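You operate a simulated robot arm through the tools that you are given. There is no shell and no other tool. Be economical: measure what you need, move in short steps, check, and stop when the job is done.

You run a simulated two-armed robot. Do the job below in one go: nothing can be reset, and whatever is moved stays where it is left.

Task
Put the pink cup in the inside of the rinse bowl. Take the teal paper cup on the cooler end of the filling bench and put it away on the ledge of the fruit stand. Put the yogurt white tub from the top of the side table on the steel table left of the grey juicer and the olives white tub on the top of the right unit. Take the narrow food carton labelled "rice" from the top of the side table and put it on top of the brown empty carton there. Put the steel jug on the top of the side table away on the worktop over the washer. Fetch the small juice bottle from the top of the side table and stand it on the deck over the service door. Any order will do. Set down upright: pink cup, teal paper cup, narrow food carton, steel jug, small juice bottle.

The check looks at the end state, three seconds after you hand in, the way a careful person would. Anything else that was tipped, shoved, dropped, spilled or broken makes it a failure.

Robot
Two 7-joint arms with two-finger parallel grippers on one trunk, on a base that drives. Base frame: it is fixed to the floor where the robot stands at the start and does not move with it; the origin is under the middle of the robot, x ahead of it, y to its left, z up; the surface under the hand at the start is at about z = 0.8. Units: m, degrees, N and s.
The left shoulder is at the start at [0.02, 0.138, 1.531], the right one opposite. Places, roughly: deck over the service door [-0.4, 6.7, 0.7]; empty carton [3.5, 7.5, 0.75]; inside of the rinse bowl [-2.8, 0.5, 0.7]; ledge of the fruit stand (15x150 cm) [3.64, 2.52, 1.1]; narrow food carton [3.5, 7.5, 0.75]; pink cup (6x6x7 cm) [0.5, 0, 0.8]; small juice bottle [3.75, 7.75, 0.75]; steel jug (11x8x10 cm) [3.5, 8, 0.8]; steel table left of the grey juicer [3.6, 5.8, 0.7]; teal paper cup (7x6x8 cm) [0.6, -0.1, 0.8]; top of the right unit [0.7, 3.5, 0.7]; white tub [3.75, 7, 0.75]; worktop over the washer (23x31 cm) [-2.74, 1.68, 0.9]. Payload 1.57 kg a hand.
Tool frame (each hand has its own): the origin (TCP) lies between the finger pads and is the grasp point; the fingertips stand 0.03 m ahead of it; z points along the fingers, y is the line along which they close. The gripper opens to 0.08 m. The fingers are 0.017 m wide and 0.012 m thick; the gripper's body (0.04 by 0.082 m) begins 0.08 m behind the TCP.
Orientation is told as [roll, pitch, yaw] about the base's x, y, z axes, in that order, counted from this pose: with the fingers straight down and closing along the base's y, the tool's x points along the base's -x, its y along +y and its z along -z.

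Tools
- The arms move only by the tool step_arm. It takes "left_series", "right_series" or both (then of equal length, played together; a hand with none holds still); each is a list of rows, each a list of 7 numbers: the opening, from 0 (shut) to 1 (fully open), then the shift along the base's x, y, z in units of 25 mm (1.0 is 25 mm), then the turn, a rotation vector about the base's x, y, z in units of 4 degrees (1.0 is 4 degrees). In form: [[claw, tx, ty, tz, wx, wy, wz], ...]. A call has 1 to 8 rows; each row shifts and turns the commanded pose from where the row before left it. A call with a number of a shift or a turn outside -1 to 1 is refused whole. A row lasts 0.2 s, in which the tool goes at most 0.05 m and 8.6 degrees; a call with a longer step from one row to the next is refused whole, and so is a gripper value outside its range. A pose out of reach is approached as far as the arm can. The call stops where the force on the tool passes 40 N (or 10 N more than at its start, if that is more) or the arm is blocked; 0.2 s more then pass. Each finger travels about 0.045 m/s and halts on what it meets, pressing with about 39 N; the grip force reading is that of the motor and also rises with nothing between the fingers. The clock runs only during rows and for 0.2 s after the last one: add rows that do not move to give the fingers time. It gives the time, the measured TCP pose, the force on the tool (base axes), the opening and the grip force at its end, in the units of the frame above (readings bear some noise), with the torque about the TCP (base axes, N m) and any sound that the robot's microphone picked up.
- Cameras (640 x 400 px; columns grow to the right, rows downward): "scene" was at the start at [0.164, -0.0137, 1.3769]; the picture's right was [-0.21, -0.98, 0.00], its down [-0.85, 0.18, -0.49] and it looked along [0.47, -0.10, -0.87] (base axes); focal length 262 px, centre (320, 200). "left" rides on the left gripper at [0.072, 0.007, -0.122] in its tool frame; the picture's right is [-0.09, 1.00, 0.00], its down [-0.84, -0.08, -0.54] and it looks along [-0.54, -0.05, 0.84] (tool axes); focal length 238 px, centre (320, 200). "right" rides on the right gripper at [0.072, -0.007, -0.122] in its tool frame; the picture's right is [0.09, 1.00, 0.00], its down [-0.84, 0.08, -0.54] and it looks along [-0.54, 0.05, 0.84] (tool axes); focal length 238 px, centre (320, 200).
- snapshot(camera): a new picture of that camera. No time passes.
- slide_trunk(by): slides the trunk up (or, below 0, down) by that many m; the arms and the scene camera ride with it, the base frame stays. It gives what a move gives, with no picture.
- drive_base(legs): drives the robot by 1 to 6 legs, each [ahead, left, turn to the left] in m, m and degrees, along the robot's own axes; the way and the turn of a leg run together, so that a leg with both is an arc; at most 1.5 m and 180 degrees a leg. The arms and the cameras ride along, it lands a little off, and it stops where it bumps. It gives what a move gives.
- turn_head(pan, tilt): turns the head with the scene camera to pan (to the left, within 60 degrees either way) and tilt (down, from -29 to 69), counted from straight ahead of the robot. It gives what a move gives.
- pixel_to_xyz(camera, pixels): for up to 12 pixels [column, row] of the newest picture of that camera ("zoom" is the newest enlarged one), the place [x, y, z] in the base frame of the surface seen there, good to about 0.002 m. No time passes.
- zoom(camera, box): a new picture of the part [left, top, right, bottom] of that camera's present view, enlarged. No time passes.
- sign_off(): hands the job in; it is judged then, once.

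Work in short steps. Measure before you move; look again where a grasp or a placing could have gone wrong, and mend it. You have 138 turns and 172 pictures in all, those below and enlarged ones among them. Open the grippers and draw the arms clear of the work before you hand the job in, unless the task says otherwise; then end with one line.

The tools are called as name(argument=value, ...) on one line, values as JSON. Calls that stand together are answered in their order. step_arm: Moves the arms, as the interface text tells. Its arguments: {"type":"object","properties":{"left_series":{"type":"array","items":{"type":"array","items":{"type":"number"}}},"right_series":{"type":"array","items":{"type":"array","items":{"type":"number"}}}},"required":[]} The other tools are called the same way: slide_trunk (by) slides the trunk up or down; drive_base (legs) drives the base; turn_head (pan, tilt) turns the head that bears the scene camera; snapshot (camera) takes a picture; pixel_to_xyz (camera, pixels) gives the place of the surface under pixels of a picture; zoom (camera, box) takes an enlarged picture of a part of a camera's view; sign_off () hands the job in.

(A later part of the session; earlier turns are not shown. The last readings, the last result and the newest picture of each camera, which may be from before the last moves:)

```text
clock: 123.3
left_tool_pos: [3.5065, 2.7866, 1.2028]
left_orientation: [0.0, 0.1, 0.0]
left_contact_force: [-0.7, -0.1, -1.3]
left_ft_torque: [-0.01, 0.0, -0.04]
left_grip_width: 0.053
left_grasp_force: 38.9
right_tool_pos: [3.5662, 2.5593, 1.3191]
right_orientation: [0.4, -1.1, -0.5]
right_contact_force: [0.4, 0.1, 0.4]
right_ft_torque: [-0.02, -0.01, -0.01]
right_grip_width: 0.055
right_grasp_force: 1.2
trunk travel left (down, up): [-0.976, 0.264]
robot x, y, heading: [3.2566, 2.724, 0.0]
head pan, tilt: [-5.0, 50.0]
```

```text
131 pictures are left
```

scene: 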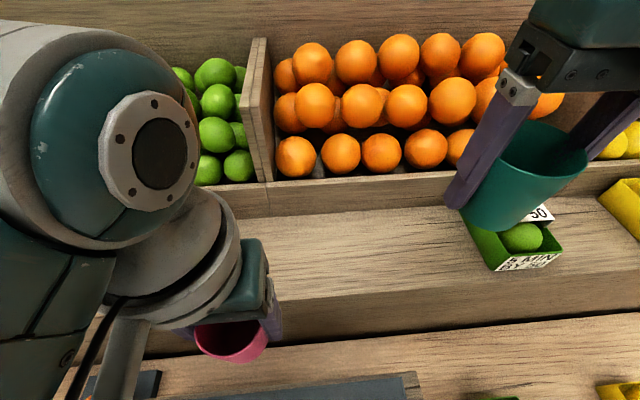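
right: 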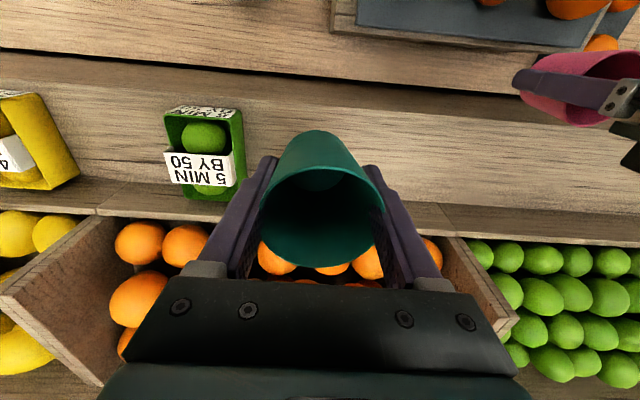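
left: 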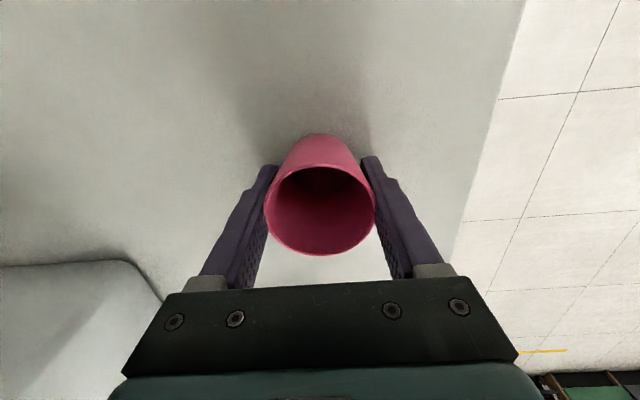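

I advance 0.055 m to x=3.62 and descend to z≈1.19, then look before contact.

step_arm(right_series=[[0.6, 0.8, 0, 0, 0, 0.25, 0], [0.6, 0.8, 0, -0.2, 0, 0, 0.1], [0.6, 0.6, 0, -0.8, 0, 0, 0], [0.6, 0, 0, -1, 0, 0, 0], [0.6, 0, 0, -1, 0, 0, 0], [0.6, 0, 0, -1, 0, 0, 0], [0.6, 0, 0, -1, 0, 0, 0]])

snapshot(camera="scene")

snapshot(camera="right")

```text
clock: 124.9
left_tool_pos: [3.5066, 2.7855, 1.2029]
left_orientation: [0.0, 0.1, 0.2]
left_contact_force: [0.2, -0.3, 0.0]
left_ft_torque: [-0.01, 0.01, 0.01]
left_grip_width: 0.0529
left_grasp_force: 38.8
right_tool_pos: [3.6214, 2.5603, 1.1952]
right_orientation: [0.4, 0.1, 0.0]
right_contact_force: [0.0, -0.1, 0.4]
right_ft_torque: [0.01, -0.02, 0.01]
right_grip_width: 0.0532
right_grasp_force: 38.6
trunk travel left (down, up): [-0.976, 0.264]
robot x, y, heading: [3.2553, 2.7235, -0.1]
head pan, tilt: [-5.0, 50.0]
```

```text
130 pictures are left
```

scene: 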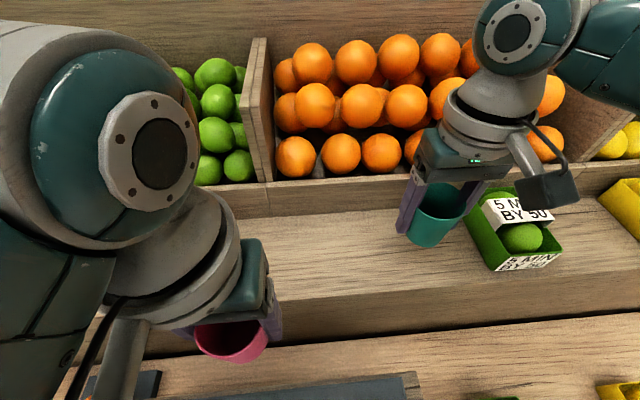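

```text
129 pictures are left
```

right: 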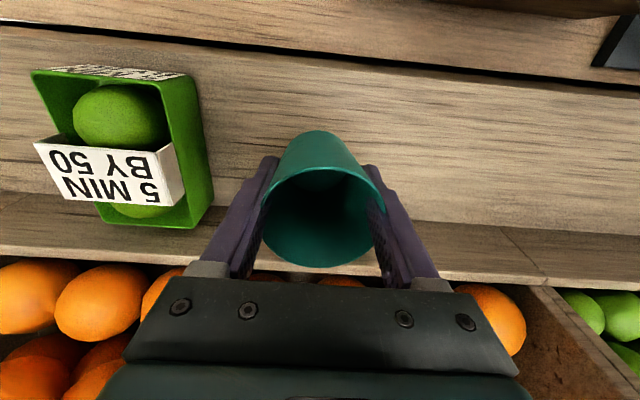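

Clear all round. I descend to 1.145 gently.

step_arm(right_series=[[0.6, 0, 0, -0.8, 0, 0, 0], [0.6, 0, 0, -0.6, 0, 0, 0], [0.6, 0, 0, -0.3, 0, 0, 0], [0.6, 0, 0, -0.3, 0, 0, 0], [0.6, 0, 0, 0, 0, 0, 0]])

zoom(camera="scene", box=[360, 140, 560, 300])

```text
clock: 126.1
left_tool_pos: [3.5065, 2.7867, 1.2031]
left_orientation: [0.0, 0.2, 0.1]
left_contact_force: [-0.8, 0.3, 0.3]
left_ft_torque: [-0.01, -0.05, -0.01]
left_grip_width: 0.0529
left_grasp_force: 38.9
right_tool_pos: [3.6199, 2.5593, 1.1431]
right_orientation: [0.5, 0.0, -0.2]
right_contact_force: [0.0, -0.5, 0.4]
right_ft_torque: [-0.04, -0.01, 0.02]
right_grip_width: 0.0529
right_grasp_force: 38.8
trunk travel left (down, up): [-0.976, 0.264]
robot x, y, heading: [3.258, 2.7246, 0.0]
head pan, tilt: [-5.0, 50.0]
```

```text
2.50 times, centred on (460, 220) of scene
```

zoom: 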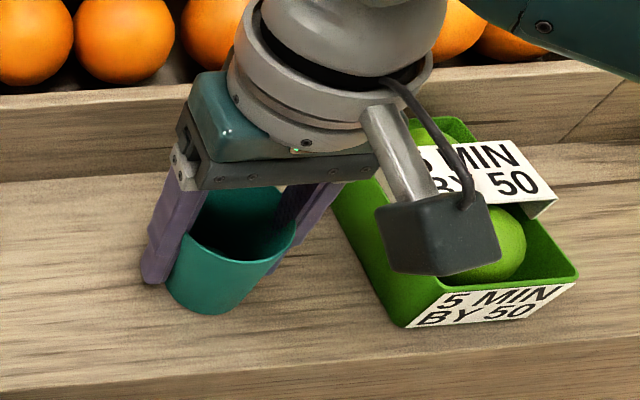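

No contact yet; a few millimetres more in tiny steps.

step_arm(right_series=[[0.6, 0, 0, -0.12, 0, 0, 0], [0.6, 0, 0, -0.12, 0, 0, 0], [0.6, 0, 0, 0, 0, 0, 0]])

pixel_to_xyz(camera="zoom", pixels=[[205, 308], [200, 325], [220, 330], [170, 310]])

```text
clock: 126.9
left_tool_pos: [3.5076, 2.7854, 1.204]
left_orientation: [-0.2, 0.1, 0.1]
left_contact_force: [-0.1, 0.0, -0.1]
left_ft_torque: [0.03, 0.01, 0.03]
left_grip_width: 0.0528
left_grasp_force: 39.4
right_tool_pos: [3.6221, 2.5569, 1.1388]
right_orientation: [0.4, -0.3, -0.1]
right_contact_force: [-7.1, -2.5, 31.0]
right_ft_torque: [0.32, -0.04, 0.02]
right_grip_width: 0.0535
right_grasp_force: 39.1
trunk travel left (down, up): [-0.976, 0.264]
robot x, y, heading: [3.2647, 2.7221, 0.0]
head pan, tilt: [-5.0, 50.0]
```

```text
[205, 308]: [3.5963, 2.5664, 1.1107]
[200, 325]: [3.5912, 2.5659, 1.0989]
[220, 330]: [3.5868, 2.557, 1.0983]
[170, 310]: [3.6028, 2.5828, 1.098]
```

Contact (31 N up): the cup stands on the ledge. I relieve 1 mm and open slowly to 0.85, then fully.

step_arm(right_series=[[0.6, 0, 0, 0.06, 0, 0, 0], [0.72, 0, 0, 0, 0, 0, 0], [0.8, 0, 0, 0, 0, 0, 0], [1, 0, 0, 0, 0, 0, 0], [1, 0, 0, 0, 0, 0, 0], [1, 0, 0, 0, 0, 0, 0]])

snapshot(camera="right")

```text
clock: 128.3
left_tool_pos: [3.5057, 2.7864, 1.2034]
left_orientation: [0.1, 0.2, 0.1]
left_contact_force: [1.0, 0.3, -0.6]
left_ft_torque: [-0.02, -0.02, -0.04]
left_grip_width: 0.0529
left_grasp_force: 38.5
right_tool_pos: [3.6208, 2.5586, 1.1393]
right_orientation: [0.5, 0.0, -0.1]
right_contact_force: [0.2, -0.3, -0.3]
right_ft_torque: [-0.04, 0.0, 0.01]
right_grip_width: 0.0801
right_grasp_force: 0.1
trunk travel left (down, up): [-0.976, 0.264]
robot x, y, heading: [3.2621, 2.7209, 0.0]
head pan, tilt: [-5.0, 50.0]
```

```text
127 pictures are left
```

right: 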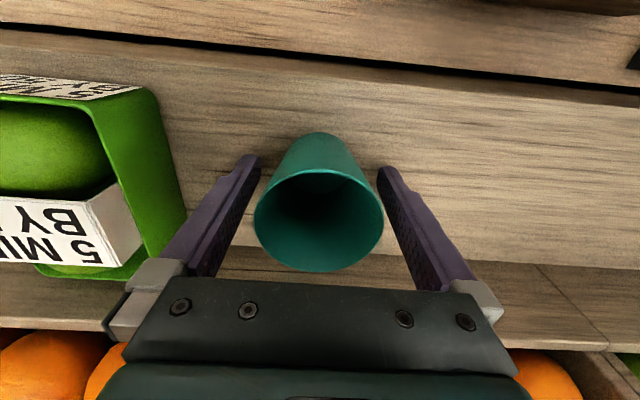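

Teal cup stands free between the open fingers. I rise straight up 0.175 m, back the robot off, and verify the cup.

step_arm(right_series=[[1, 0, 0, 1, 0, 0, 0], [1, 0, 0, 1, 0, 0, 0], [1, 0, 0, 1, 0, 0, 0], [1, 0, 0, 1, 0, 0, 0], [1, 0, 0, 1, 0, 0, 0], [1, -0.5, 0, 1, 0, 0, 0], [1, -0.8, 0, 1, 0, 0, 0], [1, -0.8, 0, 0, 0, 0, 0]])

drive_base(legs=[[-0.8, 0, 0]])

turn_head(pan=0, tilt=30)

snapshot(camera="scene")

```text
clock: 130.1
left_tool_pos: [3.5064, 2.7864, 1.203]
left_orientation: [0.0, 0.2, 0.2]
left_contact_force: [-0.7, -0.8, -1.0]
left_ft_torque: [0.02, -0.03, 0.0]
left_grip_width: 0.053
left_grasp_force: 38.7
right_tool_pos: [3.5683, 2.5609, 1.3137]
right_orientation: [0.4, 0.1, -0.1]
right_contact_force: [0.1, -0.4, 0.0]
right_ft_torque: [-0.01, -0.03, -0.02]
right_grip_width: 0.0801
right_grasp_force: 0.0
trunk travel left (down, up): [-0.976, 0.264]
robot x, y, heading: [3.2573, 2.7235, 0.2]
head pan, tilt: [-5.0, 50.0]
```

```text
clock: 134.4
left_tool_pos: [2.6979, 2.7849, 1.2041]
left_orientation: [0.0, 0.1, 0.4]
left_contact_force: [-0.3, -0.3, -0.5]
left_ft_torque: [0.01, -0.03, 0.02]
left_grip_width: 0.0527
left_grasp_force: 39.1
right_tool_pos: [2.7623, 2.5592, 1.3125]
right_orientation: [0.3, 0.0, 0.2]
right_contact_force: [0.2, 0.3, 0.2]
right_ft_torque: [0.01, 0.0, 0.01]
right_grip_width: 0.0799
right_grasp_force: 0.2
trunk travel left (down, up): [-0.976, 0.264]
robot x, y, heading: [2.4544, 2.7208, 0.3]
head pan, tilt: [-5.0, 50.0]
```

```text
clock: 135.3
left_tool_pos: [2.6991, 2.7851, 1.203]
left_orientation: [0.0, 0.1, 0.4]
left_contact_force: [-0.2, -0.1, -0.3]
left_ft_torque: [-0.02, 0.0, 0.0]
left_grip_width: 0.0528
left_grasp_force: 39.6
right_tool_pos: [2.7629, 2.5586, 1.313]
right_orientation: [0.3, 0.0, 0.2]
right_contact_force: [-0.1, -0.2, -0.2]
right_ft_torque: [0.01, 0.04, -0.01]
right_grip_width: 0.0801
right_grasp_force: 0.1
trunk travel left (down, up): [-0.976, 0.264]
robot x, y, heading: [2.4509, 2.7194, 0.4]
head pan, tilt: [0.0, 30.0]
```

```text
126 pictures are left
```

scene: 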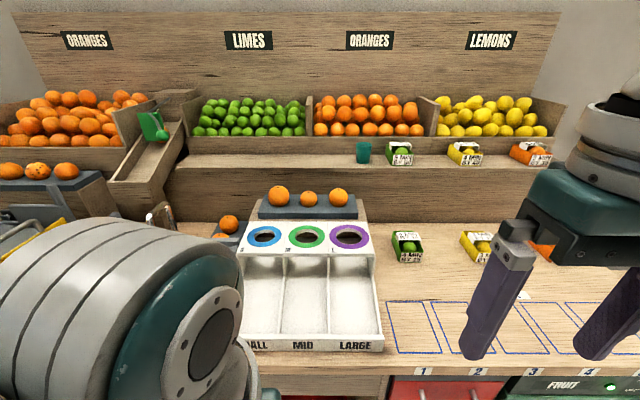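

Teal cup stands upright at (363,152). Next I turn around and drive toward the rinse bowl with the pink cup, via the open aisle y≈1.5.

drive_base(legs=[[0, 0, 179.6], [0.9, 1.1, 0], [1.48, 0.1, 0], [1.2, 0, 0]])

snapshot(camera="scene")

```text
clock: 162.5
left_tool_pos: [-1.3059, 1.316, 1.2029]
left_orientation: [0.1, 0.2, -178.2]
left_contact_force: [1.4, -0.8, -0.2]
left_ft_torque: [-0.01, 0.0, -0.02]
left_grip_width: 0.0527
left_grasp_force: 39.0
right_tool_pos: [-1.3729, 1.54, 1.3136]
right_orientation: [0.4, -0.1, -178.3]
right_contact_force: [0.2, -0.2, 0.1]
right_ft_torque: [-0.02, -0.01, -0.01]
right_grip_width: 0.0803
right_grasp_force: 0.2
trunk travel left (down, up): [-0.976, 0.264]
robot x, y, heading: [-1.0616, 1.3875, -178.2]
head pan, tilt: [0.0, 30.0]
```

```text
125 pictures are left
```

scene: 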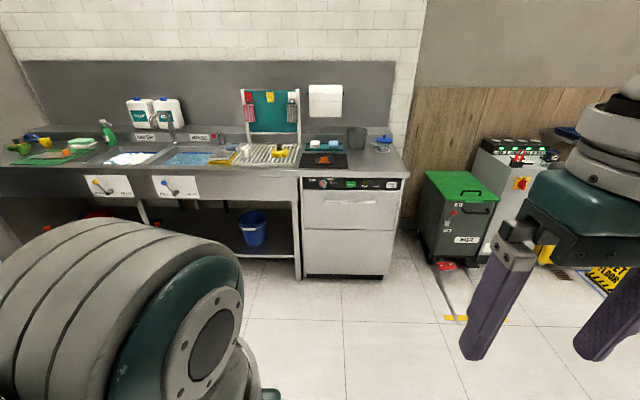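

I zoom on the sinks to read the labels and measure.

zoom(camera="scene", box=[70, 90, 410, 200])

pixel_to_xyz(camera="scene", pixels=[[195, 158], [165, 163], [230, 155], [215, 150], [205, 166], [130, 158], [355, 170], [335, 172], [375, 172], [325, 160], [355, 145], [385, 165]])

```text
1.88 times, centred on (240, 145) of scene
```

zoom: 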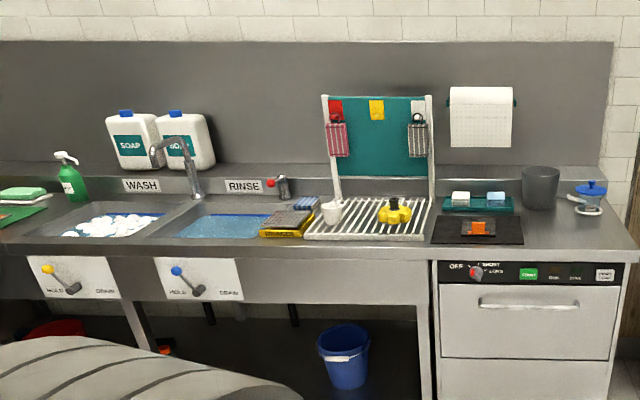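

```text
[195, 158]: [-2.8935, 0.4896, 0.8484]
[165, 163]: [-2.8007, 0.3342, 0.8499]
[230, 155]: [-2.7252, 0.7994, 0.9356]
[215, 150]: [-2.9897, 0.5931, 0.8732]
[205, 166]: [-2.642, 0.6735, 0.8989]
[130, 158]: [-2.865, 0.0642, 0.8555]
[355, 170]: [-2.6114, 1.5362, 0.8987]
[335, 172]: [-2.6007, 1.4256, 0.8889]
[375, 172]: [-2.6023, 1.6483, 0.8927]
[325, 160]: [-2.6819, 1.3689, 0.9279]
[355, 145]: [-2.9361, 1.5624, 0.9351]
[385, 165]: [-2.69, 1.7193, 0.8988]
```

The right sink is labelled RINSE, with water at z≈0.85. I drive nearer, to about (-2.0,0.57), and look into it.

drive_base(legs=[[0, 0, -1.8], [0.95, 0.82, 0]])

turn_head(pan=0, tilt=45)

snapshot(camera="scene")

```text
clock: 169.2
left_tool_pos: [-2.2589, 0.5058, 1.2039]
left_orientation: [-0.1, 0.2, -179.7]
left_contact_force: [-0.6, -0.6, -0.1]
left_ft_torque: [0.02, 0.03, -0.01]
left_grip_width: 0.0529
left_grasp_force: 38.8
right_tool_pos: [-2.3218, 0.732, 1.3126]
right_orientation: [0.4, 0.0, -179.8]
right_contact_force: [0.5, 0.2, 0.0]
right_ft_torque: [-0.01, 0.03, 0.02]
right_grip_width: 0.0798
right_grasp_force: 0.1
trunk travel left (down, up): [-0.976, 0.264]
robot x, y, heading: [-2.0123, 0.5692, -180.0]
head pan, tilt: [0.0, 30.0]
```

```text
clock: 169.9
left_tool_pos: [-2.2594, 0.5065, 1.2017]
left_orientation: [0.0, 0.2, -179.8]
left_contact_force: [-0.2, -0.8, -0.2]
left_ft_torque: [-0.02, 0.0, 0.02]
left_grip_width: 0.0529
left_grasp_force: 39.1
right_tool_pos: [-2.3201, 0.7307, 1.3128]
right_orientation: [0.4, 0.0, -180.0]
right_contact_force: [-0.5, 0.0, 0.1]
right_ft_torque: [-0.01, 0.0, -0.03]
right_grip_width: 0.0801
right_grasp_force: 0.1
trunk travel left (down, up): [-0.976, 0.264]
robot x, y, heading: [-2.0097, 0.568, -179.9]
head pan, tilt: [0.0, 45.0]
```

```text
123 pictures are left
```

scene: 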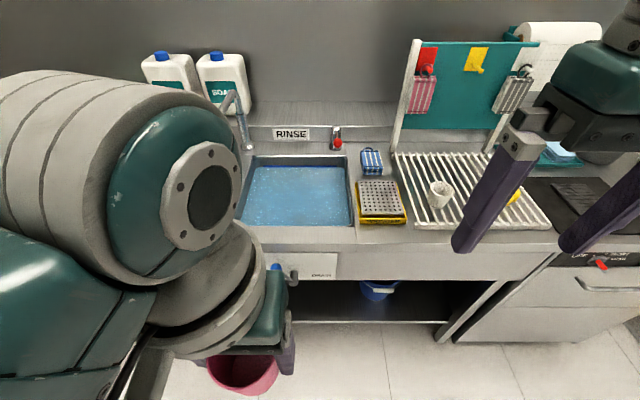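

pixel_to_xyz(camera="scene", pixels=[[245, 160], [348, 160], [355, 225], [250, 222], [290, 200], [230, 100], [245, 145], [380, 200], [440, 185], [410, 45], [300, 165]])

```text
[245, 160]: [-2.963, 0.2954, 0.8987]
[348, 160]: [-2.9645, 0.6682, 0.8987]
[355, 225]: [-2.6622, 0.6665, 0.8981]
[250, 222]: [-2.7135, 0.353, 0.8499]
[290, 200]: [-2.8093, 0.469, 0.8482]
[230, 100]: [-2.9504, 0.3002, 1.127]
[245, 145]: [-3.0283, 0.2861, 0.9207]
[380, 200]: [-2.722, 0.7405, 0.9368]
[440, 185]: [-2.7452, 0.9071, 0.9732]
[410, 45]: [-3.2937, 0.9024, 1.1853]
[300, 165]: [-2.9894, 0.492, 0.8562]
```

Bowl spans x -2.66…-2.96, y 0.31…0.66, water at 0.85, faucet far at y≈0.29. I extend the left hand 0.06, raise the right 0.05, drive 0.48 m in, and lower the trunk 0.25.

step_arm(left_series=[[0.5, -0.8, 0, 0, 0, 0, 0], [0.5, -0.8, 0, 0, 0, 0, 0], [0.5, -0.8, 0, 0, 0, 0, 0]], right_series=[[1, 0, 0, 0.7, 0, 0, 0], [1, 0, 0, 0.7, 0, 0, 0], [1, 0, 0, 0.6, 0, 0, 0]])

drive_base(legs=[[0.48, 0, 0]])

slide_trunk(by=-0.22)

snapshot(camera="scene")

snapshot(camera="left")

```text
clock: 170.7
left_tool_pos: [-2.3184, 0.506, 1.2016]
left_orientation: [0.0, 0.2, -179.7]
left_contact_force: [0.2, -0.6, 0.2]
left_ft_torque: [-0.01, 0.02, 0.0]
left_grip_width: 0.0528
left_grasp_force: 38.5
right_tool_pos: [-2.3196, 0.7316, 1.364]
right_orientation: [0.4, 0.0, -179.8]
right_contact_force: [-0.2, -0.2, -0.2]
right_ft_torque: [0.03, 0.01, -0.01]
right_grip_width: 0.08
right_grasp_force: 0.0
trunk travel left (down, up): [-0.976, 0.264]
robot x, y, heading: [-2.0089, 0.5721, -179.9]
head pan, tilt: [0.0, 45.0]
```

```text
clock: 173.6
left_tool_pos: [-2.7984, 0.5077, 1.2026]
left_orientation: [0.0, 0.1, 179.9]
left_contact_force: [1.3, -0.1, 0.4]
left_ft_torque: [-0.02, -0.01, -0.01]
left_grip_width: 0.053
left_grasp_force: 38.5
right_tool_pos: [-2.8008, 0.7316, 1.3638]
right_orientation: [0.4, -0.1, 179.8]
right_contact_force: [-0.1, -0.4, -0.6]
right_ft_torque: [0.0, 0.0, -0.01]
right_grip_width: 0.08
right_grasp_force: 0.0
trunk travel left (down, up): [-0.976, 0.264]
robot x, y, heading: [-2.4927, 0.5679, 180.2]
head pan, tilt: [0.0, 45.0]
```

```text
clock: 175.9
left_tool_pos: [-2.7995, 0.5064, 0.9822]
left_orientation: [0.0, 0.2, 180.1]
left_contact_force: [0.1, -0.3, -0.5]
left_ft_torque: [-0.03, -0.02, 0.01]
left_grip_width: 0.0529
left_grasp_force: 38.8
right_tool_pos: [-2.8004, 0.733, 1.1435]
right_orientation: [0.4, 0.1, 179.8]
right_contact_force: [-0.6, 0.8, -0.6]
right_ft_torque: [0.0, 0.0, -0.02]
right_grip_width: 0.0801
right_grasp_force: 0.0
trunk travel left (down, up): [-0.756, 0.484]
robot x, y, heading: [-2.4908, 0.5706, 180.0]
head pan, tilt: [0.0, 45.0]
```

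```text
122 pictures are left
```

scene: 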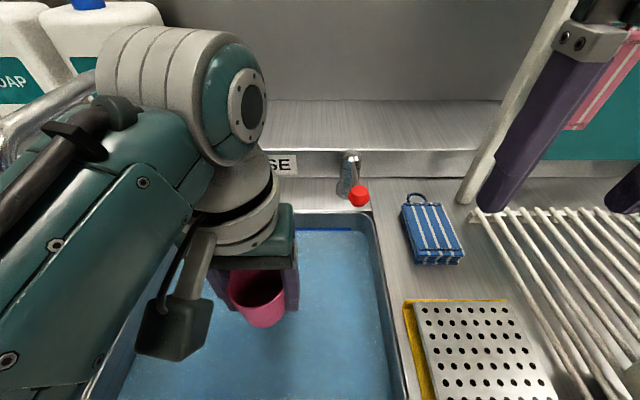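

```text
121 pictures are left
```

left: 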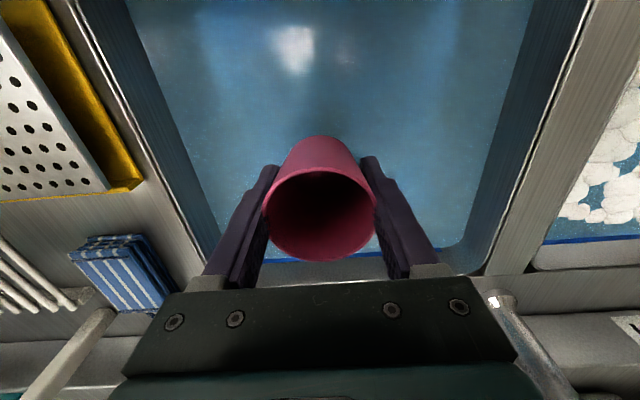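

Clear above the bowl. I lower the trunk 0.12 (right hand still well above the rack), then lower the cup by arm until it meets the bowl floor.

slide_trunk(by=-0.12)

step_arm(left_series=[[0.5, 0, 0, -0.8, 0, 0, 0], [0.5, 0, 0, -0.8, 0, 0, 0], [0.5, 0, 0, -0.8, 0, 0, 0], [0.5, 0, 0, -0.8, 0, 0, 0], [0.5, 0, 0, -0.6, 0, 0, 0]])

snapshot(camera="left")

```text
clock: 177.4
left_tool_pos: [-2.7991, 0.5077, 0.8625]
left_orientation: [-0.1, 0.2, 180.0]
left_contact_force: [-0.8, -0.1, -0.1]
left_ft_torque: [0.01, -0.02, 0.0]
left_grip_width: 0.0529
left_grasp_force: 39.0
right_tool_pos: [-2.8008, 0.7328, 1.0246]
right_orientation: [0.3, 0.0, 179.8]
right_contact_force: [-0.6, -0.4, 0.9]
right_ft_torque: [-0.03, -0.01, 0.02]
right_grip_width: 0.08
right_grasp_force: 0.1
trunk travel left (down, up): [-0.636, 0.604]
robot x, y, heading: [-2.4918, 0.5737, 179.9]
head pan, tilt: [0.0, 45.0]
```

```text
clock: 178.6
left_tool_pos: [-2.8009, 0.509, 0.7666]
left_orientation: [0.0, 0.1, 179.9]
left_contact_force: [0.5, 0.0, -0.1]
left_ft_torque: [0.05, 0.0, -0.01]
left_grip_width: 0.0529
left_grasp_force: 38.8
right_tool_pos: [-2.7999, 0.7329, 1.0238]
right_orientation: [0.4, 0.0, 179.8]
right_contact_force: [-0.8, 0.2, -0.3]
right_ft_torque: [-0.01, 0.0, 0.01]
right_grip_width: 0.0801
right_grasp_force: 0.0
trunk travel left (down, up): [-0.636, 0.604]
robot x, y, heading: [-2.497, 0.5702, 179.9]
head pan, tilt: [0.0, 45.0]
```

```text
120 pictures are left
```

left: 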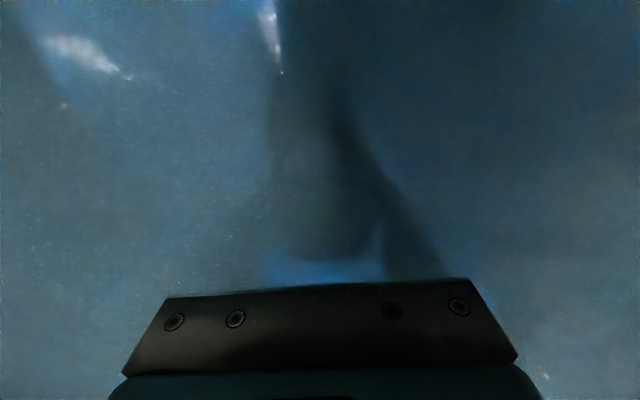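

Submerged, no contact yet. I go down in small steps until the floor is felt.

step_arm(left_series=[[0.5, 0, 0, -0.4, 0, 0, 0], [0.5, 0, 0, -0.3, 0, 0, 0], [0.5, 0, 0, -0.15, 0, 0, 0], [0.5, 0, 0, -0.15, 0, 0, 0], [0.5, 0, 0, 0, 0, 0, 0]])

```text
clock: 179.1
left_tool_pos: [-2.8018, 0.5083, 0.7603]
left_orientation: [0.0, 0.1, 179.9]
left_contact_force: [7.5, -3.4, 23.7]
left_ft_torque: [0.16, 0.12, -0.04]
left_grip_width: 0.0531
left_grasp_force: 38.9
right_tool_pos: [-2.7995, 0.7318, 1.0241]
right_orientation: [0.3, 0.0, 179.9]
right_contact_force: [-0.3, -0.2, -1.0]
right_ft_torque: [0.02, -0.02, 0.0]
right_grip_width: 0.0801
right_grasp_force: 0.0
trunk travel left (down, up): [-0.636, 0.604]
robot x, y, heading: [-2.4944, 0.5706, 180.1]
head pan, tilt: [0.0, 45.0]
stopped in row 2 (left hand): the force on the tool passed its limit at 69 N (the readings are from after the stop); the commanded pose is now the measured one
```

Floor contact (24 N up) at TCP 0.760. I release gently and rise straight out.

step_arm(left_series=[[0.6, 0, 0, 0, 0, 0, 0], [0.75, 0, 0, 0, 0, 0, 0], [0.9, 0, 0, 0, 0, 0, 0], [1, 0, 0, 0, 0, 0, 0], [1, 0, 0, 0.4, 0, 0, 0], [1, 0, 0, 0.8, 0, 0, 0], [1, 0, 0, 1, 0, 0, 0], [1, 0, 0, 1, 0, 0, 0]])

slide_trunk(by=0.15)

snapshot(camera="left")

snapshot(camera="scene")

```text
clock: 179.9
left_tool_pos: [-2.8017, 0.5155, 0.7609]
left_orientation: [-0.5, 0.1, 180.0]
left_contact_force: [4.3, 5.1, 14.0]
left_ft_torque: [-0.43, -0.08, 0.23]
left_grip_width: 0.0675
left_grasp_force: 0.0
right_tool_pos: [-2.8001, 0.7343, 1.0232]
right_orientation: [0.3, 0.0, 179.7]
right_contact_force: [-0.5, 1.2, 0.1]
right_ft_torque: [0.01, 0.03, -0.02]
right_grip_width: 0.08
right_grasp_force: 0.0
trunk travel left (down, up): [-0.636, 0.604]
robot x, y, heading: [-2.4911, 0.569, 180.0]
head pan, tilt: [0.0, 45.0]
stopped in row 3 (left hand): the force on the tool passed its limit at 41 N (the readings are from after the stop); the commanded pose is now the measured one
```

```text
clock: 181.6
left_tool_pos: [-2.8016, 0.5132, 0.9092]
left_orientation: [-0.3, 0.1, 179.9]
left_contact_force: [-0.2, -0.3, 0.7]
left_ft_torque: [-0.03, -0.03, 0.01]
left_grip_width: 0.072
left_grasp_force: 0.0
right_tool_pos: [-2.801, 0.7324, 1.1739]
right_orientation: [0.4, -0.1, 179.8]
right_contact_force: [-0.3, 0.0, 0.8]
right_ft_torque: [-0.02, -0.02, -0.02]
right_grip_width: 0.0803
right_grasp_force: 0.0
trunk travel left (down, up): [-0.786, 0.454]
robot x, y, heading: [-2.4918, 0.5694, 179.7]
head pan, tilt: [0.0, 45.0]
```

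```text
119 pictures are left
```

left: 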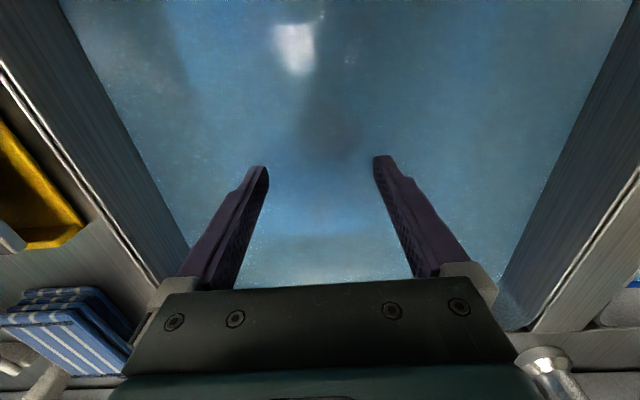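

```text
118 pictures are left
```

scene: 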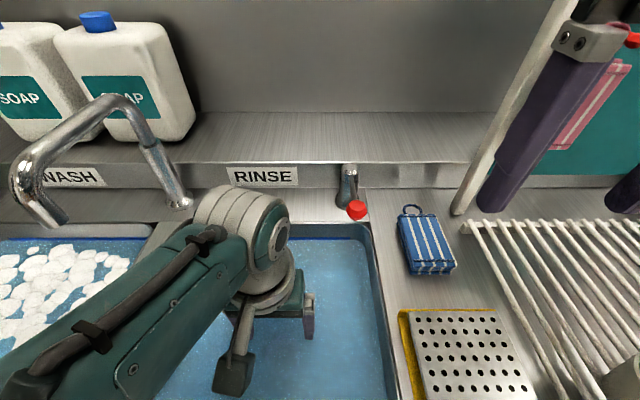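

The hand rose clear, but I must check the cup under the water. I back the arm off a bit by driving back 0.25 m and zoom into the bowl.

drive_base(legs=[[-0.3, 0, 0]])

turn_head(pan=5, tilt=60)

zoom(camera="scene", box=[140, 0, 460, 200])

```text
clock: 183.0
left_tool_pos: [-2.6675, 0.5121, 0.9125]
left_orientation: [-0.4, -1.9, -180.1]
left_contact_force: [-2.5, 1.1, 0.6]
left_ft_torque: [0.02, 0.01, -0.02]
left_grip_width: 0.0719
left_grasp_force: 0.0
right_tool_pos: [-2.6576, 0.7318, 1.1745]
right_orientation: [0.5, 0.0, 179.7]
right_contact_force: [0.4, 0.4, 0.8]
right_ft_torque: [0.03, 0.0, 0.03]
right_grip_width: 0.0799
right_grasp_force: 0.0
trunk travel left (down, up): [-0.786, 0.454]
robot x, y, heading: [-2.3475, 0.5699, 179.9]
head pan, tilt: [0.0, 45.0]
stopped in leg 1: the force on the tool passed its limit at 114 N (the readings are from after the stop); the commanded pose is now the measured one
```

```text
clock: 183.8
left_tool_pos: [-2.6677, 0.5123, 0.9121]
left_orientation: [-0.4, -1.9, -179.9]
left_contact_force: [-3.1, 0.2, 2.3]
left_ft_torque: [0.0, 0.03, -0.04]
left_grip_width: 0.0721
left_grasp_force: 0.0
right_tool_pos: [-2.6575, 0.7326, 1.1741]
right_orientation: [0.5, 0.0, 179.8]
right_contact_force: [-0.3, -0.4, -0.1]
right_ft_torque: [0.02, -0.03, 0.0]
right_grip_width: 0.0801
right_grasp_force: 0.1
trunk travel left (down, up): [-0.786, 0.454]
robot x, y, heading: [-2.3468, 0.5696, 180.0]
head pan, tilt: [5.0, 60.0]
```

```text
2.00 times, centred on (300, 100) of scene
```

zoom: 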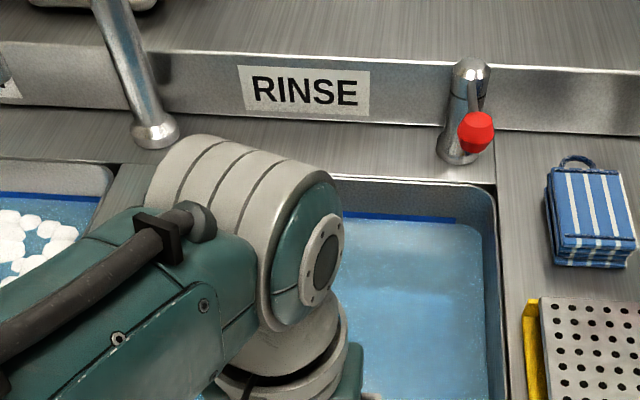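

The fingertips (0.88) caught the sink's front rim; fixed furniture, no harm. I raise the trunk first, then back off and look.

slide_trunk(by=0.2)

drive_base(legs=[[-0.3, 0, 0]])

turn_head(pan=5, tilt=45)

snapshot(camera="scene")

```text
clock: 186.0
left_tool_pos: [-2.6657, 0.5113, 1.1121]
left_orientation: [-0.3, -1.8, -180.0]
left_contact_force: [0.0, 0.1, 0.2]
left_ft_torque: [0.03, 0.0, 0.0]
left_grip_width: 0.0721
left_grasp_force: 0.0
right_tool_pos: [-2.6575, 0.7322, 1.3742]
right_orientation: [0.4, -0.1, 179.8]
right_contact_force: [-0.7, -0.6, -0.9]
right_ft_torque: [-0.03, 0.0, -0.01]
right_grip_width: 0.0802
right_grasp_force: 0.1
trunk travel left (down, up): [-0.986, 0.254]
robot x, y, heading: [-2.3464, 0.5713, 180.0]
head pan, tilt: [5.0, 60.0]
```

```text
clock: 188.0
left_tool_pos: [-2.3659, 0.511, 1.1124]
left_orientation: [-0.4, -1.8, -179.6]
left_contact_force: [0.8, 0.2, -0.6]
left_ft_torque: [-0.03, -0.03, 0.0]
left_grip_width: 0.072
left_grasp_force: 0.1
right_tool_pos: [-2.356, 0.7302, 1.3743]
right_orientation: [0.3, 0.0, -179.8]
right_contact_force: [0.4, -0.6, -0.3]
right_ft_torque: [0.04, 0.01, 0.01]
right_grip_width: 0.0799
right_grasp_force: 0.2
trunk travel left (down, up): [-0.986, 0.254]
robot x, y, heading: [-2.0445, 0.5667, -179.6]
head pan, tilt: [5.0, 60.0]
```

```text
clock: 188.8
left_tool_pos: [-2.3647, 0.5099, 1.1131]
left_orientation: [-0.4, -1.9, -179.6]
left_contact_force: [0.4, 0.0, 0.0]
left_ft_torque: [0.0, 0.0, 0.03]
left_grip_width: 0.0719
left_grasp_force: 0.1
right_tool_pos: [-2.3574, 0.7318, 1.3737]
right_orientation: [0.4, 0.0, -179.8]
right_contact_force: [-0.4, 0.3, -0.2]
right_ft_torque: [-0.01, 0.0, 0.02]
right_grip_width: 0.0802
right_grasp_force: 0.1
trunk travel left (down, up): [-0.986, 0.254]
robot x, y, heading: [-2.0449, 0.5719, -180.0]
head pan, tilt: [5.0, 45.0]
```

```text
116 pictures are left
```

scene: 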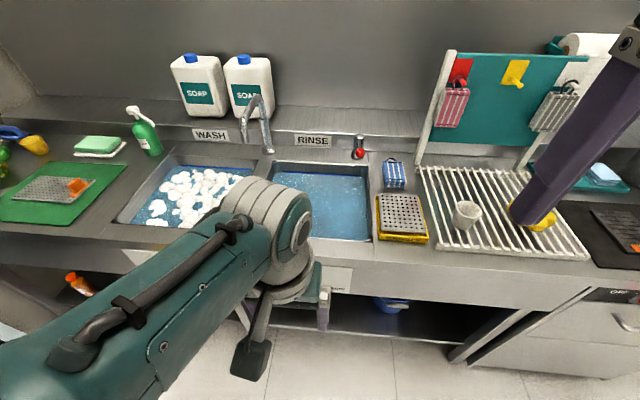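

I zoom on the rinse bowl.

zoom(camera="scene", box=[260, 150, 390, 250])

```text
4.00 times, centred on (325, 200) of scene
```

zoom: 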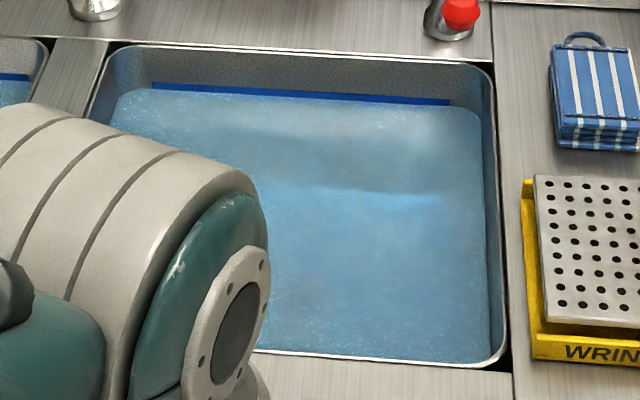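

The water is too murky from afar. I go back over the bowl with the open left hand just above the cup (tips ≥0.80) for a close look with its camera.

drive_base(legs=[[0.43, 0, 0]])

slide_trunk(by=-0.27)

snapshot(camera="left")

zoom(camera="left", box=[200, 60, 440, 210])

```text
clock: 191.4
left_tool_pos: [-2.7912, 0.5097, 1.1122]
left_orientation: [-0.4, -1.7, -179.8]
left_contact_force: [-0.6, -0.3, -0.2]
left_ft_torque: [0.04, -0.02, -0.01]
left_grip_width: 0.0721
left_grasp_force: 0.0
right_tool_pos: [-2.781, 0.7307, 1.3732]
right_orientation: [0.4, 0.1, -180.0]
right_contact_force: [-0.1, -0.3, -0.2]
right_ft_torque: [0.02, -0.01, -0.02]
right_grip_width: 0.0801
right_grasp_force: 0.0
trunk travel left (down, up): [-0.986, 0.254]
robot x, y, heading: [-2.4709, 0.5675, -180.1]
head pan, tilt: [5.0, 45.0]
```

```text
clock: 194.2
left_tool_pos: [-2.7918, 0.5092, 0.8426]
left_orientation: [-0.5, -1.9, -179.8]
left_contact_force: [0.1, 0.5, 0.3]
left_ft_torque: [-0.01, 0.0, 0.0]
left_grip_width: 0.072
left_grasp_force: 0.1
right_tool_pos: [-2.7809, 0.7308, 1.1032]
right_orientation: [0.4, 0.1, -180.0]
right_contact_force: [-0.1, 0.1, -0.6]
right_ft_torque: [0.03, -0.04, 0.01]
right_grip_width: 0.08
right_grasp_force: 0.0
trunk travel left (down, up): [-0.716, 0.524]
robot x, y, heading: [-2.4706, 0.5659, -179.9]
head pan, tilt: [5.0, 45.0]
```

```text
114 pictures are left
```

left: 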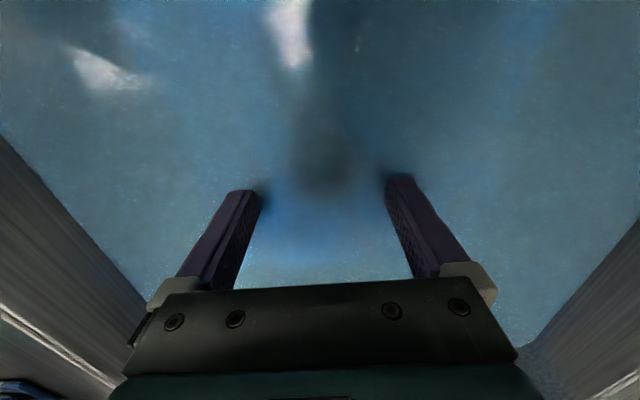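

```text
2.67 times, centred on (320, 135) of left
```

zoom: 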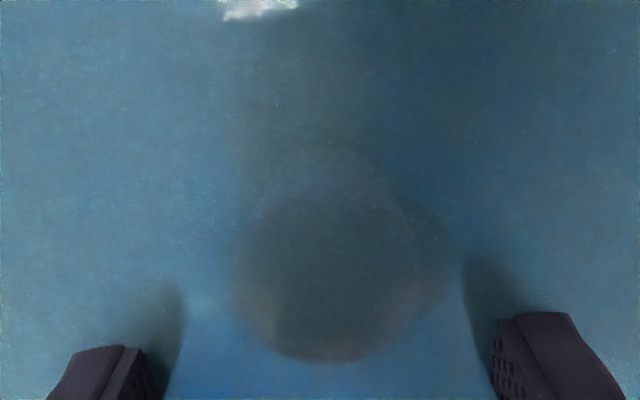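

The cup's round open rim is seen facing up between the fingers: it stands upright. Now I raise, back off, turn and drive to the aisle near the fruit stand, and look left toward the far tables.

slide_trunk(by=0.27)

drive_base(legs=[[-0.7, 0, 0], [0, 0, 180], [1.1, 0.95, 0], [1.48, 0.1, 0], [1.48, 0.1, 0]])

turn_head(pan=60, tilt=15)

snapshot(camera="scene")

```text
clock: 196.9
left_tool_pos: [-2.7905, 0.5094, 1.1123]
left_orientation: [-0.4, -1.7, -179.8]
left_contact_force: [-0.6, -0.5, 0.0]
left_ft_torque: [0.01, -0.03, 0.03]
left_grip_width: 0.0719
left_grasp_force: 0.1
right_tool_pos: [-2.7814, 0.7308, 1.3741]
right_orientation: [0.5, 0.1, -180.0]
right_contact_force: [0.4, -0.1, 0.1]
right_ft_torque: [-0.01, -0.01, 0.02]
right_grip_width: 0.0803
right_grasp_force: 0.0
trunk travel left (down, up): [-0.986, 0.254]
robot x, y, heading: [-2.4711, 0.569, -179.9]
head pan, tilt: [5.0, 45.0]
```

```text
clock: 228.6
left_tool_pos: [2.6347, 1.6431, 1.1116]
left_orientation: [-0.4, -1.8, -1.7]
left_contact_force: [0.3, 0.4, -0.6]
left_ft_torque: [0.03, 0.01, 0.01]
left_grip_width: 0.072
left_grasp_force: 0.0
right_tool_pos: [2.6166, 1.4215, 1.3737]
right_orientation: [0.4, 0.0, -2.0]
right_contact_force: [-0.6, 1.1, -0.8]
right_ft_torque: [0.0, 0.01, 0.02]
right_grip_width: 0.0803
right_grasp_force: 0.2
trunk travel left (down, up): [-0.986, 0.254]
robot x, y, heading: [2.3144, 1.5961, -1.7]
head pan, tilt: [5.0, 45.0]
```

```text
clock: 229.8
left_tool_pos: [2.6343, 1.6427, 1.1113]
left_orientation: [-0.4, -1.7, -1.7]
left_contact_force: [1.3, 0.0, -0.4]
left_ft_torque: [-0.01, 0.0, 0.04]
left_grip_width: 0.0721
left_grasp_force: 0.1
right_tool_pos: [2.6182, 1.4227, 1.3735]
right_orientation: [0.5, 0.1, -1.9]
right_contact_force: [0.7, -0.1, 0.1]
right_ft_torque: [-0.02, 0.02, 0.0]
right_grip_width: 0.08
right_grasp_force: 0.1
trunk travel left (down, up): [-0.986, 0.254]
robot x, y, heading: [2.3174, 1.5909, -1.8]
head pan, tilt: [60.0, 15.0]
```

```text
112 pictures are left
```

scene: 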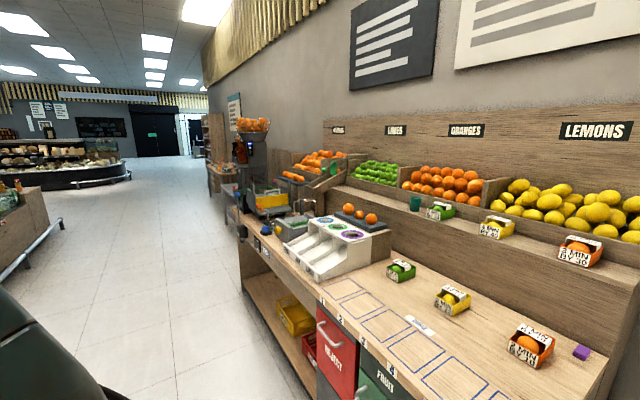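

The aisle is clear. I strafe along it to y≈6 and look at the steel table and side table.

drive_base(legs=[[0, 0, 1.8], [0, 1.48, 0], [0, 1.48, 0], [0, 1.48, 0]])

turn_head(pan=20, tilt=25)

snapshot(camera="scene")

```text
clock: 251.7
left_tool_pos: [2.6029, 6.1533, 1.1115]
left_orientation: [-0.5, -1.8, -0.6]
left_contact_force: [0.6, 0.1, -0.3]
left_ft_torque: [0.0, 0.0, 0.0]
left_grip_width: 0.0723
left_grasp_force: 0.0
right_tool_pos: [2.5894, 5.9328, 1.3734]
right_orientation: [0.5, 0.0, -0.8]
right_contact_force: [-0.5, -0.4, -0.2]
right_ft_torque: [-0.05, 0.0, 0.02]
right_grip_width: 0.0802
right_grasp_force: 0.1
trunk travel left (down, up): [-0.986, 0.254]
robot x, y, heading: [2.2835, 6.1029, -0.8]
head pan, tilt: [60.0, 15.0]
```

```text
clock: 252.8
left_tool_pos: [2.6011, 6.1538, 1.1125]
left_orientation: [-0.3, -1.8, -0.6]
left_contact_force: [0.2, -0.2, 1.1]
left_ft_torque: [-0.02, 0.0, -0.01]
left_grip_width: 0.0719
left_grasp_force: 0.0
right_tool_pos: [2.5889, 5.9316, 1.3733]
right_orientation: [0.4, 0.0, -0.8]
right_contact_force: [0.2, -1.1, -0.2]
right_ft_torque: [-0.03, 0.01, 0.0]
right_grip_width: 0.0799
right_grasp_force: 0.0
trunk travel left (down, up): [-0.986, 0.254]
robot x, y, heading: [2.2839, 6.1021, -0.6]
head pan, tilt: [20.0, 25.0]
```

```text
111 pictures are left
```

scene: 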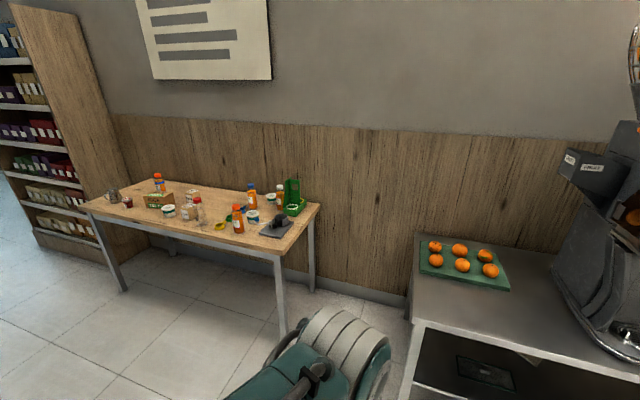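

The side table with many items is ahead-left. I drive to about (2.65,7.4) and look at it closely.

drive_base(legs=[[0.3, 1.3, 0.7]])

turn_head(pan=8, tilt=32)

snapshot(camera="scene")

zoom(camera="scene", box=[120, 60, 560, 260])

```text
clock: 259.5
left_tool_pos: [2.9042, 7.4546, 1.1123]
left_orientation: [-0.4, -1.8, 0.7]
left_contact_force: [-0.1, -0.5, 0.3]
left_ft_torque: [0.0, 0.02, 0.01]
left_grip_width: 0.0719
left_grasp_force: 0.1
right_tool_pos: [2.8947, 7.233, 1.3739]
right_orientation: [0.4, 0.0, 0.5]
right_contact_force: [0.6, -0.2, -0.3]
right_ft_torque: [0.03, 0.03, 0.0]
right_grip_width: 0.08
right_grasp_force: 0.1
trunk travel left (down, up): [-0.986, 0.254]
robot x, y, heading: [2.5858, 7.3895, 0.6]
head pan, tilt: [20.0, 25.0]
```

```text
clock: 260.2
left_tool_pos: [2.9033, 7.4548, 1.1114]
left_orientation: [-0.5, -1.8, 0.8]
left_contact_force: [-1.0, -0.1, -0.2]
left_ft_torque: [0.0, -0.03, 0.02]
left_grip_width: 0.0721
left_grasp_force: 0.1
right_tool_pos: [2.8952, 7.2331, 1.3729]
right_orientation: [0.4, 0.0, 0.6]
right_contact_force: [-0.3, -0.3, -0.2]
right_ft_torque: [-0.01, 0.02, 0.03]
right_grip_width: 0.08
right_grasp_force: 0.0
trunk travel left (down, up): [-0.986, 0.254]
robot x, y, heading: [2.5901, 7.3956, 0.5]
head pan, tilt: [8.0, 32.0]
```

```text
110 pictures are left
```

scene: 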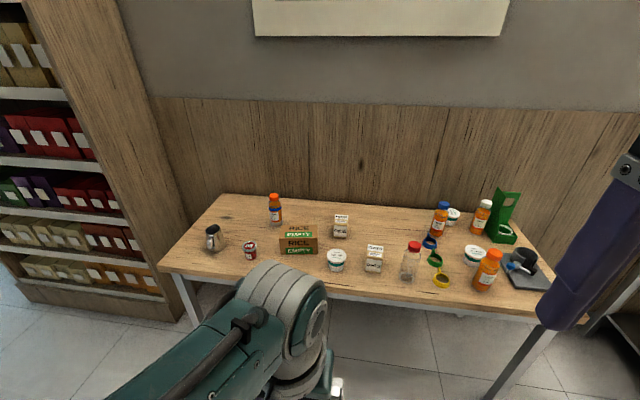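

```text
1.45 times, centred on (340, 160) of scene
```

zoom: 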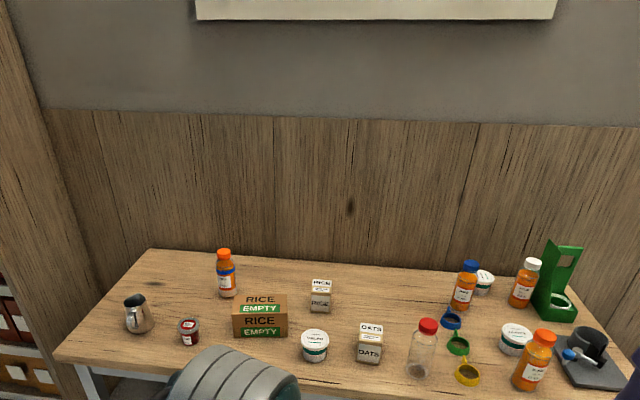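

Several lookalikes. I zoom in on the left and right halves to read labels, and measure.

zoom(camera="scene", box=[190, 180, 400, 290])

pixel_to_xyz(camera="zoom", pixels=[[250, 100], [70, 170], [185, 205], [330, 165], [335, 190], [460, 115], [455, 145], [445, 230], [560, 215], [290, 190], [380, 190], [250, 45]])

zoom(camera="scene", box=[380, 180, 560, 300])

pixel_to_xyz(camera="scene", pixels=[[336, 253], [474, 249], [453, 212], [487, 270], [440, 220], [480, 217], [411, 262], [525, 275]])

```text
3.05 times, centred on (295, 235) of scene
```

zoom: 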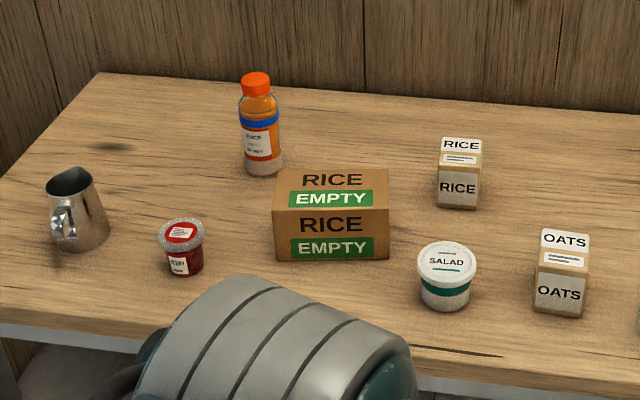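

```text
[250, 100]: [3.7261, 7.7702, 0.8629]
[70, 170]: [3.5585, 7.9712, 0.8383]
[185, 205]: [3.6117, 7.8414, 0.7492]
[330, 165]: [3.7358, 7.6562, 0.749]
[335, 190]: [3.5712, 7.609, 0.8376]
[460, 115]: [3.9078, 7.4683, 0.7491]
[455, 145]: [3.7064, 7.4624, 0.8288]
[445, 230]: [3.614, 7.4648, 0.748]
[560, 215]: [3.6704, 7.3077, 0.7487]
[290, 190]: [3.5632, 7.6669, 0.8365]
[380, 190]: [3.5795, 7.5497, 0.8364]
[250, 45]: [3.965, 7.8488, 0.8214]
```

```text
3.33 times, centred on (470, 240) of scene
```

zoom: 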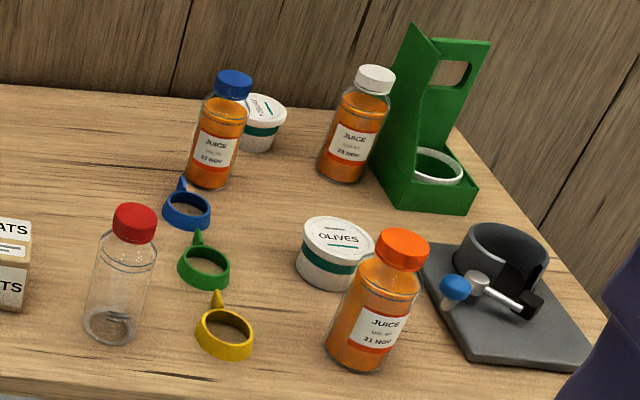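

```text
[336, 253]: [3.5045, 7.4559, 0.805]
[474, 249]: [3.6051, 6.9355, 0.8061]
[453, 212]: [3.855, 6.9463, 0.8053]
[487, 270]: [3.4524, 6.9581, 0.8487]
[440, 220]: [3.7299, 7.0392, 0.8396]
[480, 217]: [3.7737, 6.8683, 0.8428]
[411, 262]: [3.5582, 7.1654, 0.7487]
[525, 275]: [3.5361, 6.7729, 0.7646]
```

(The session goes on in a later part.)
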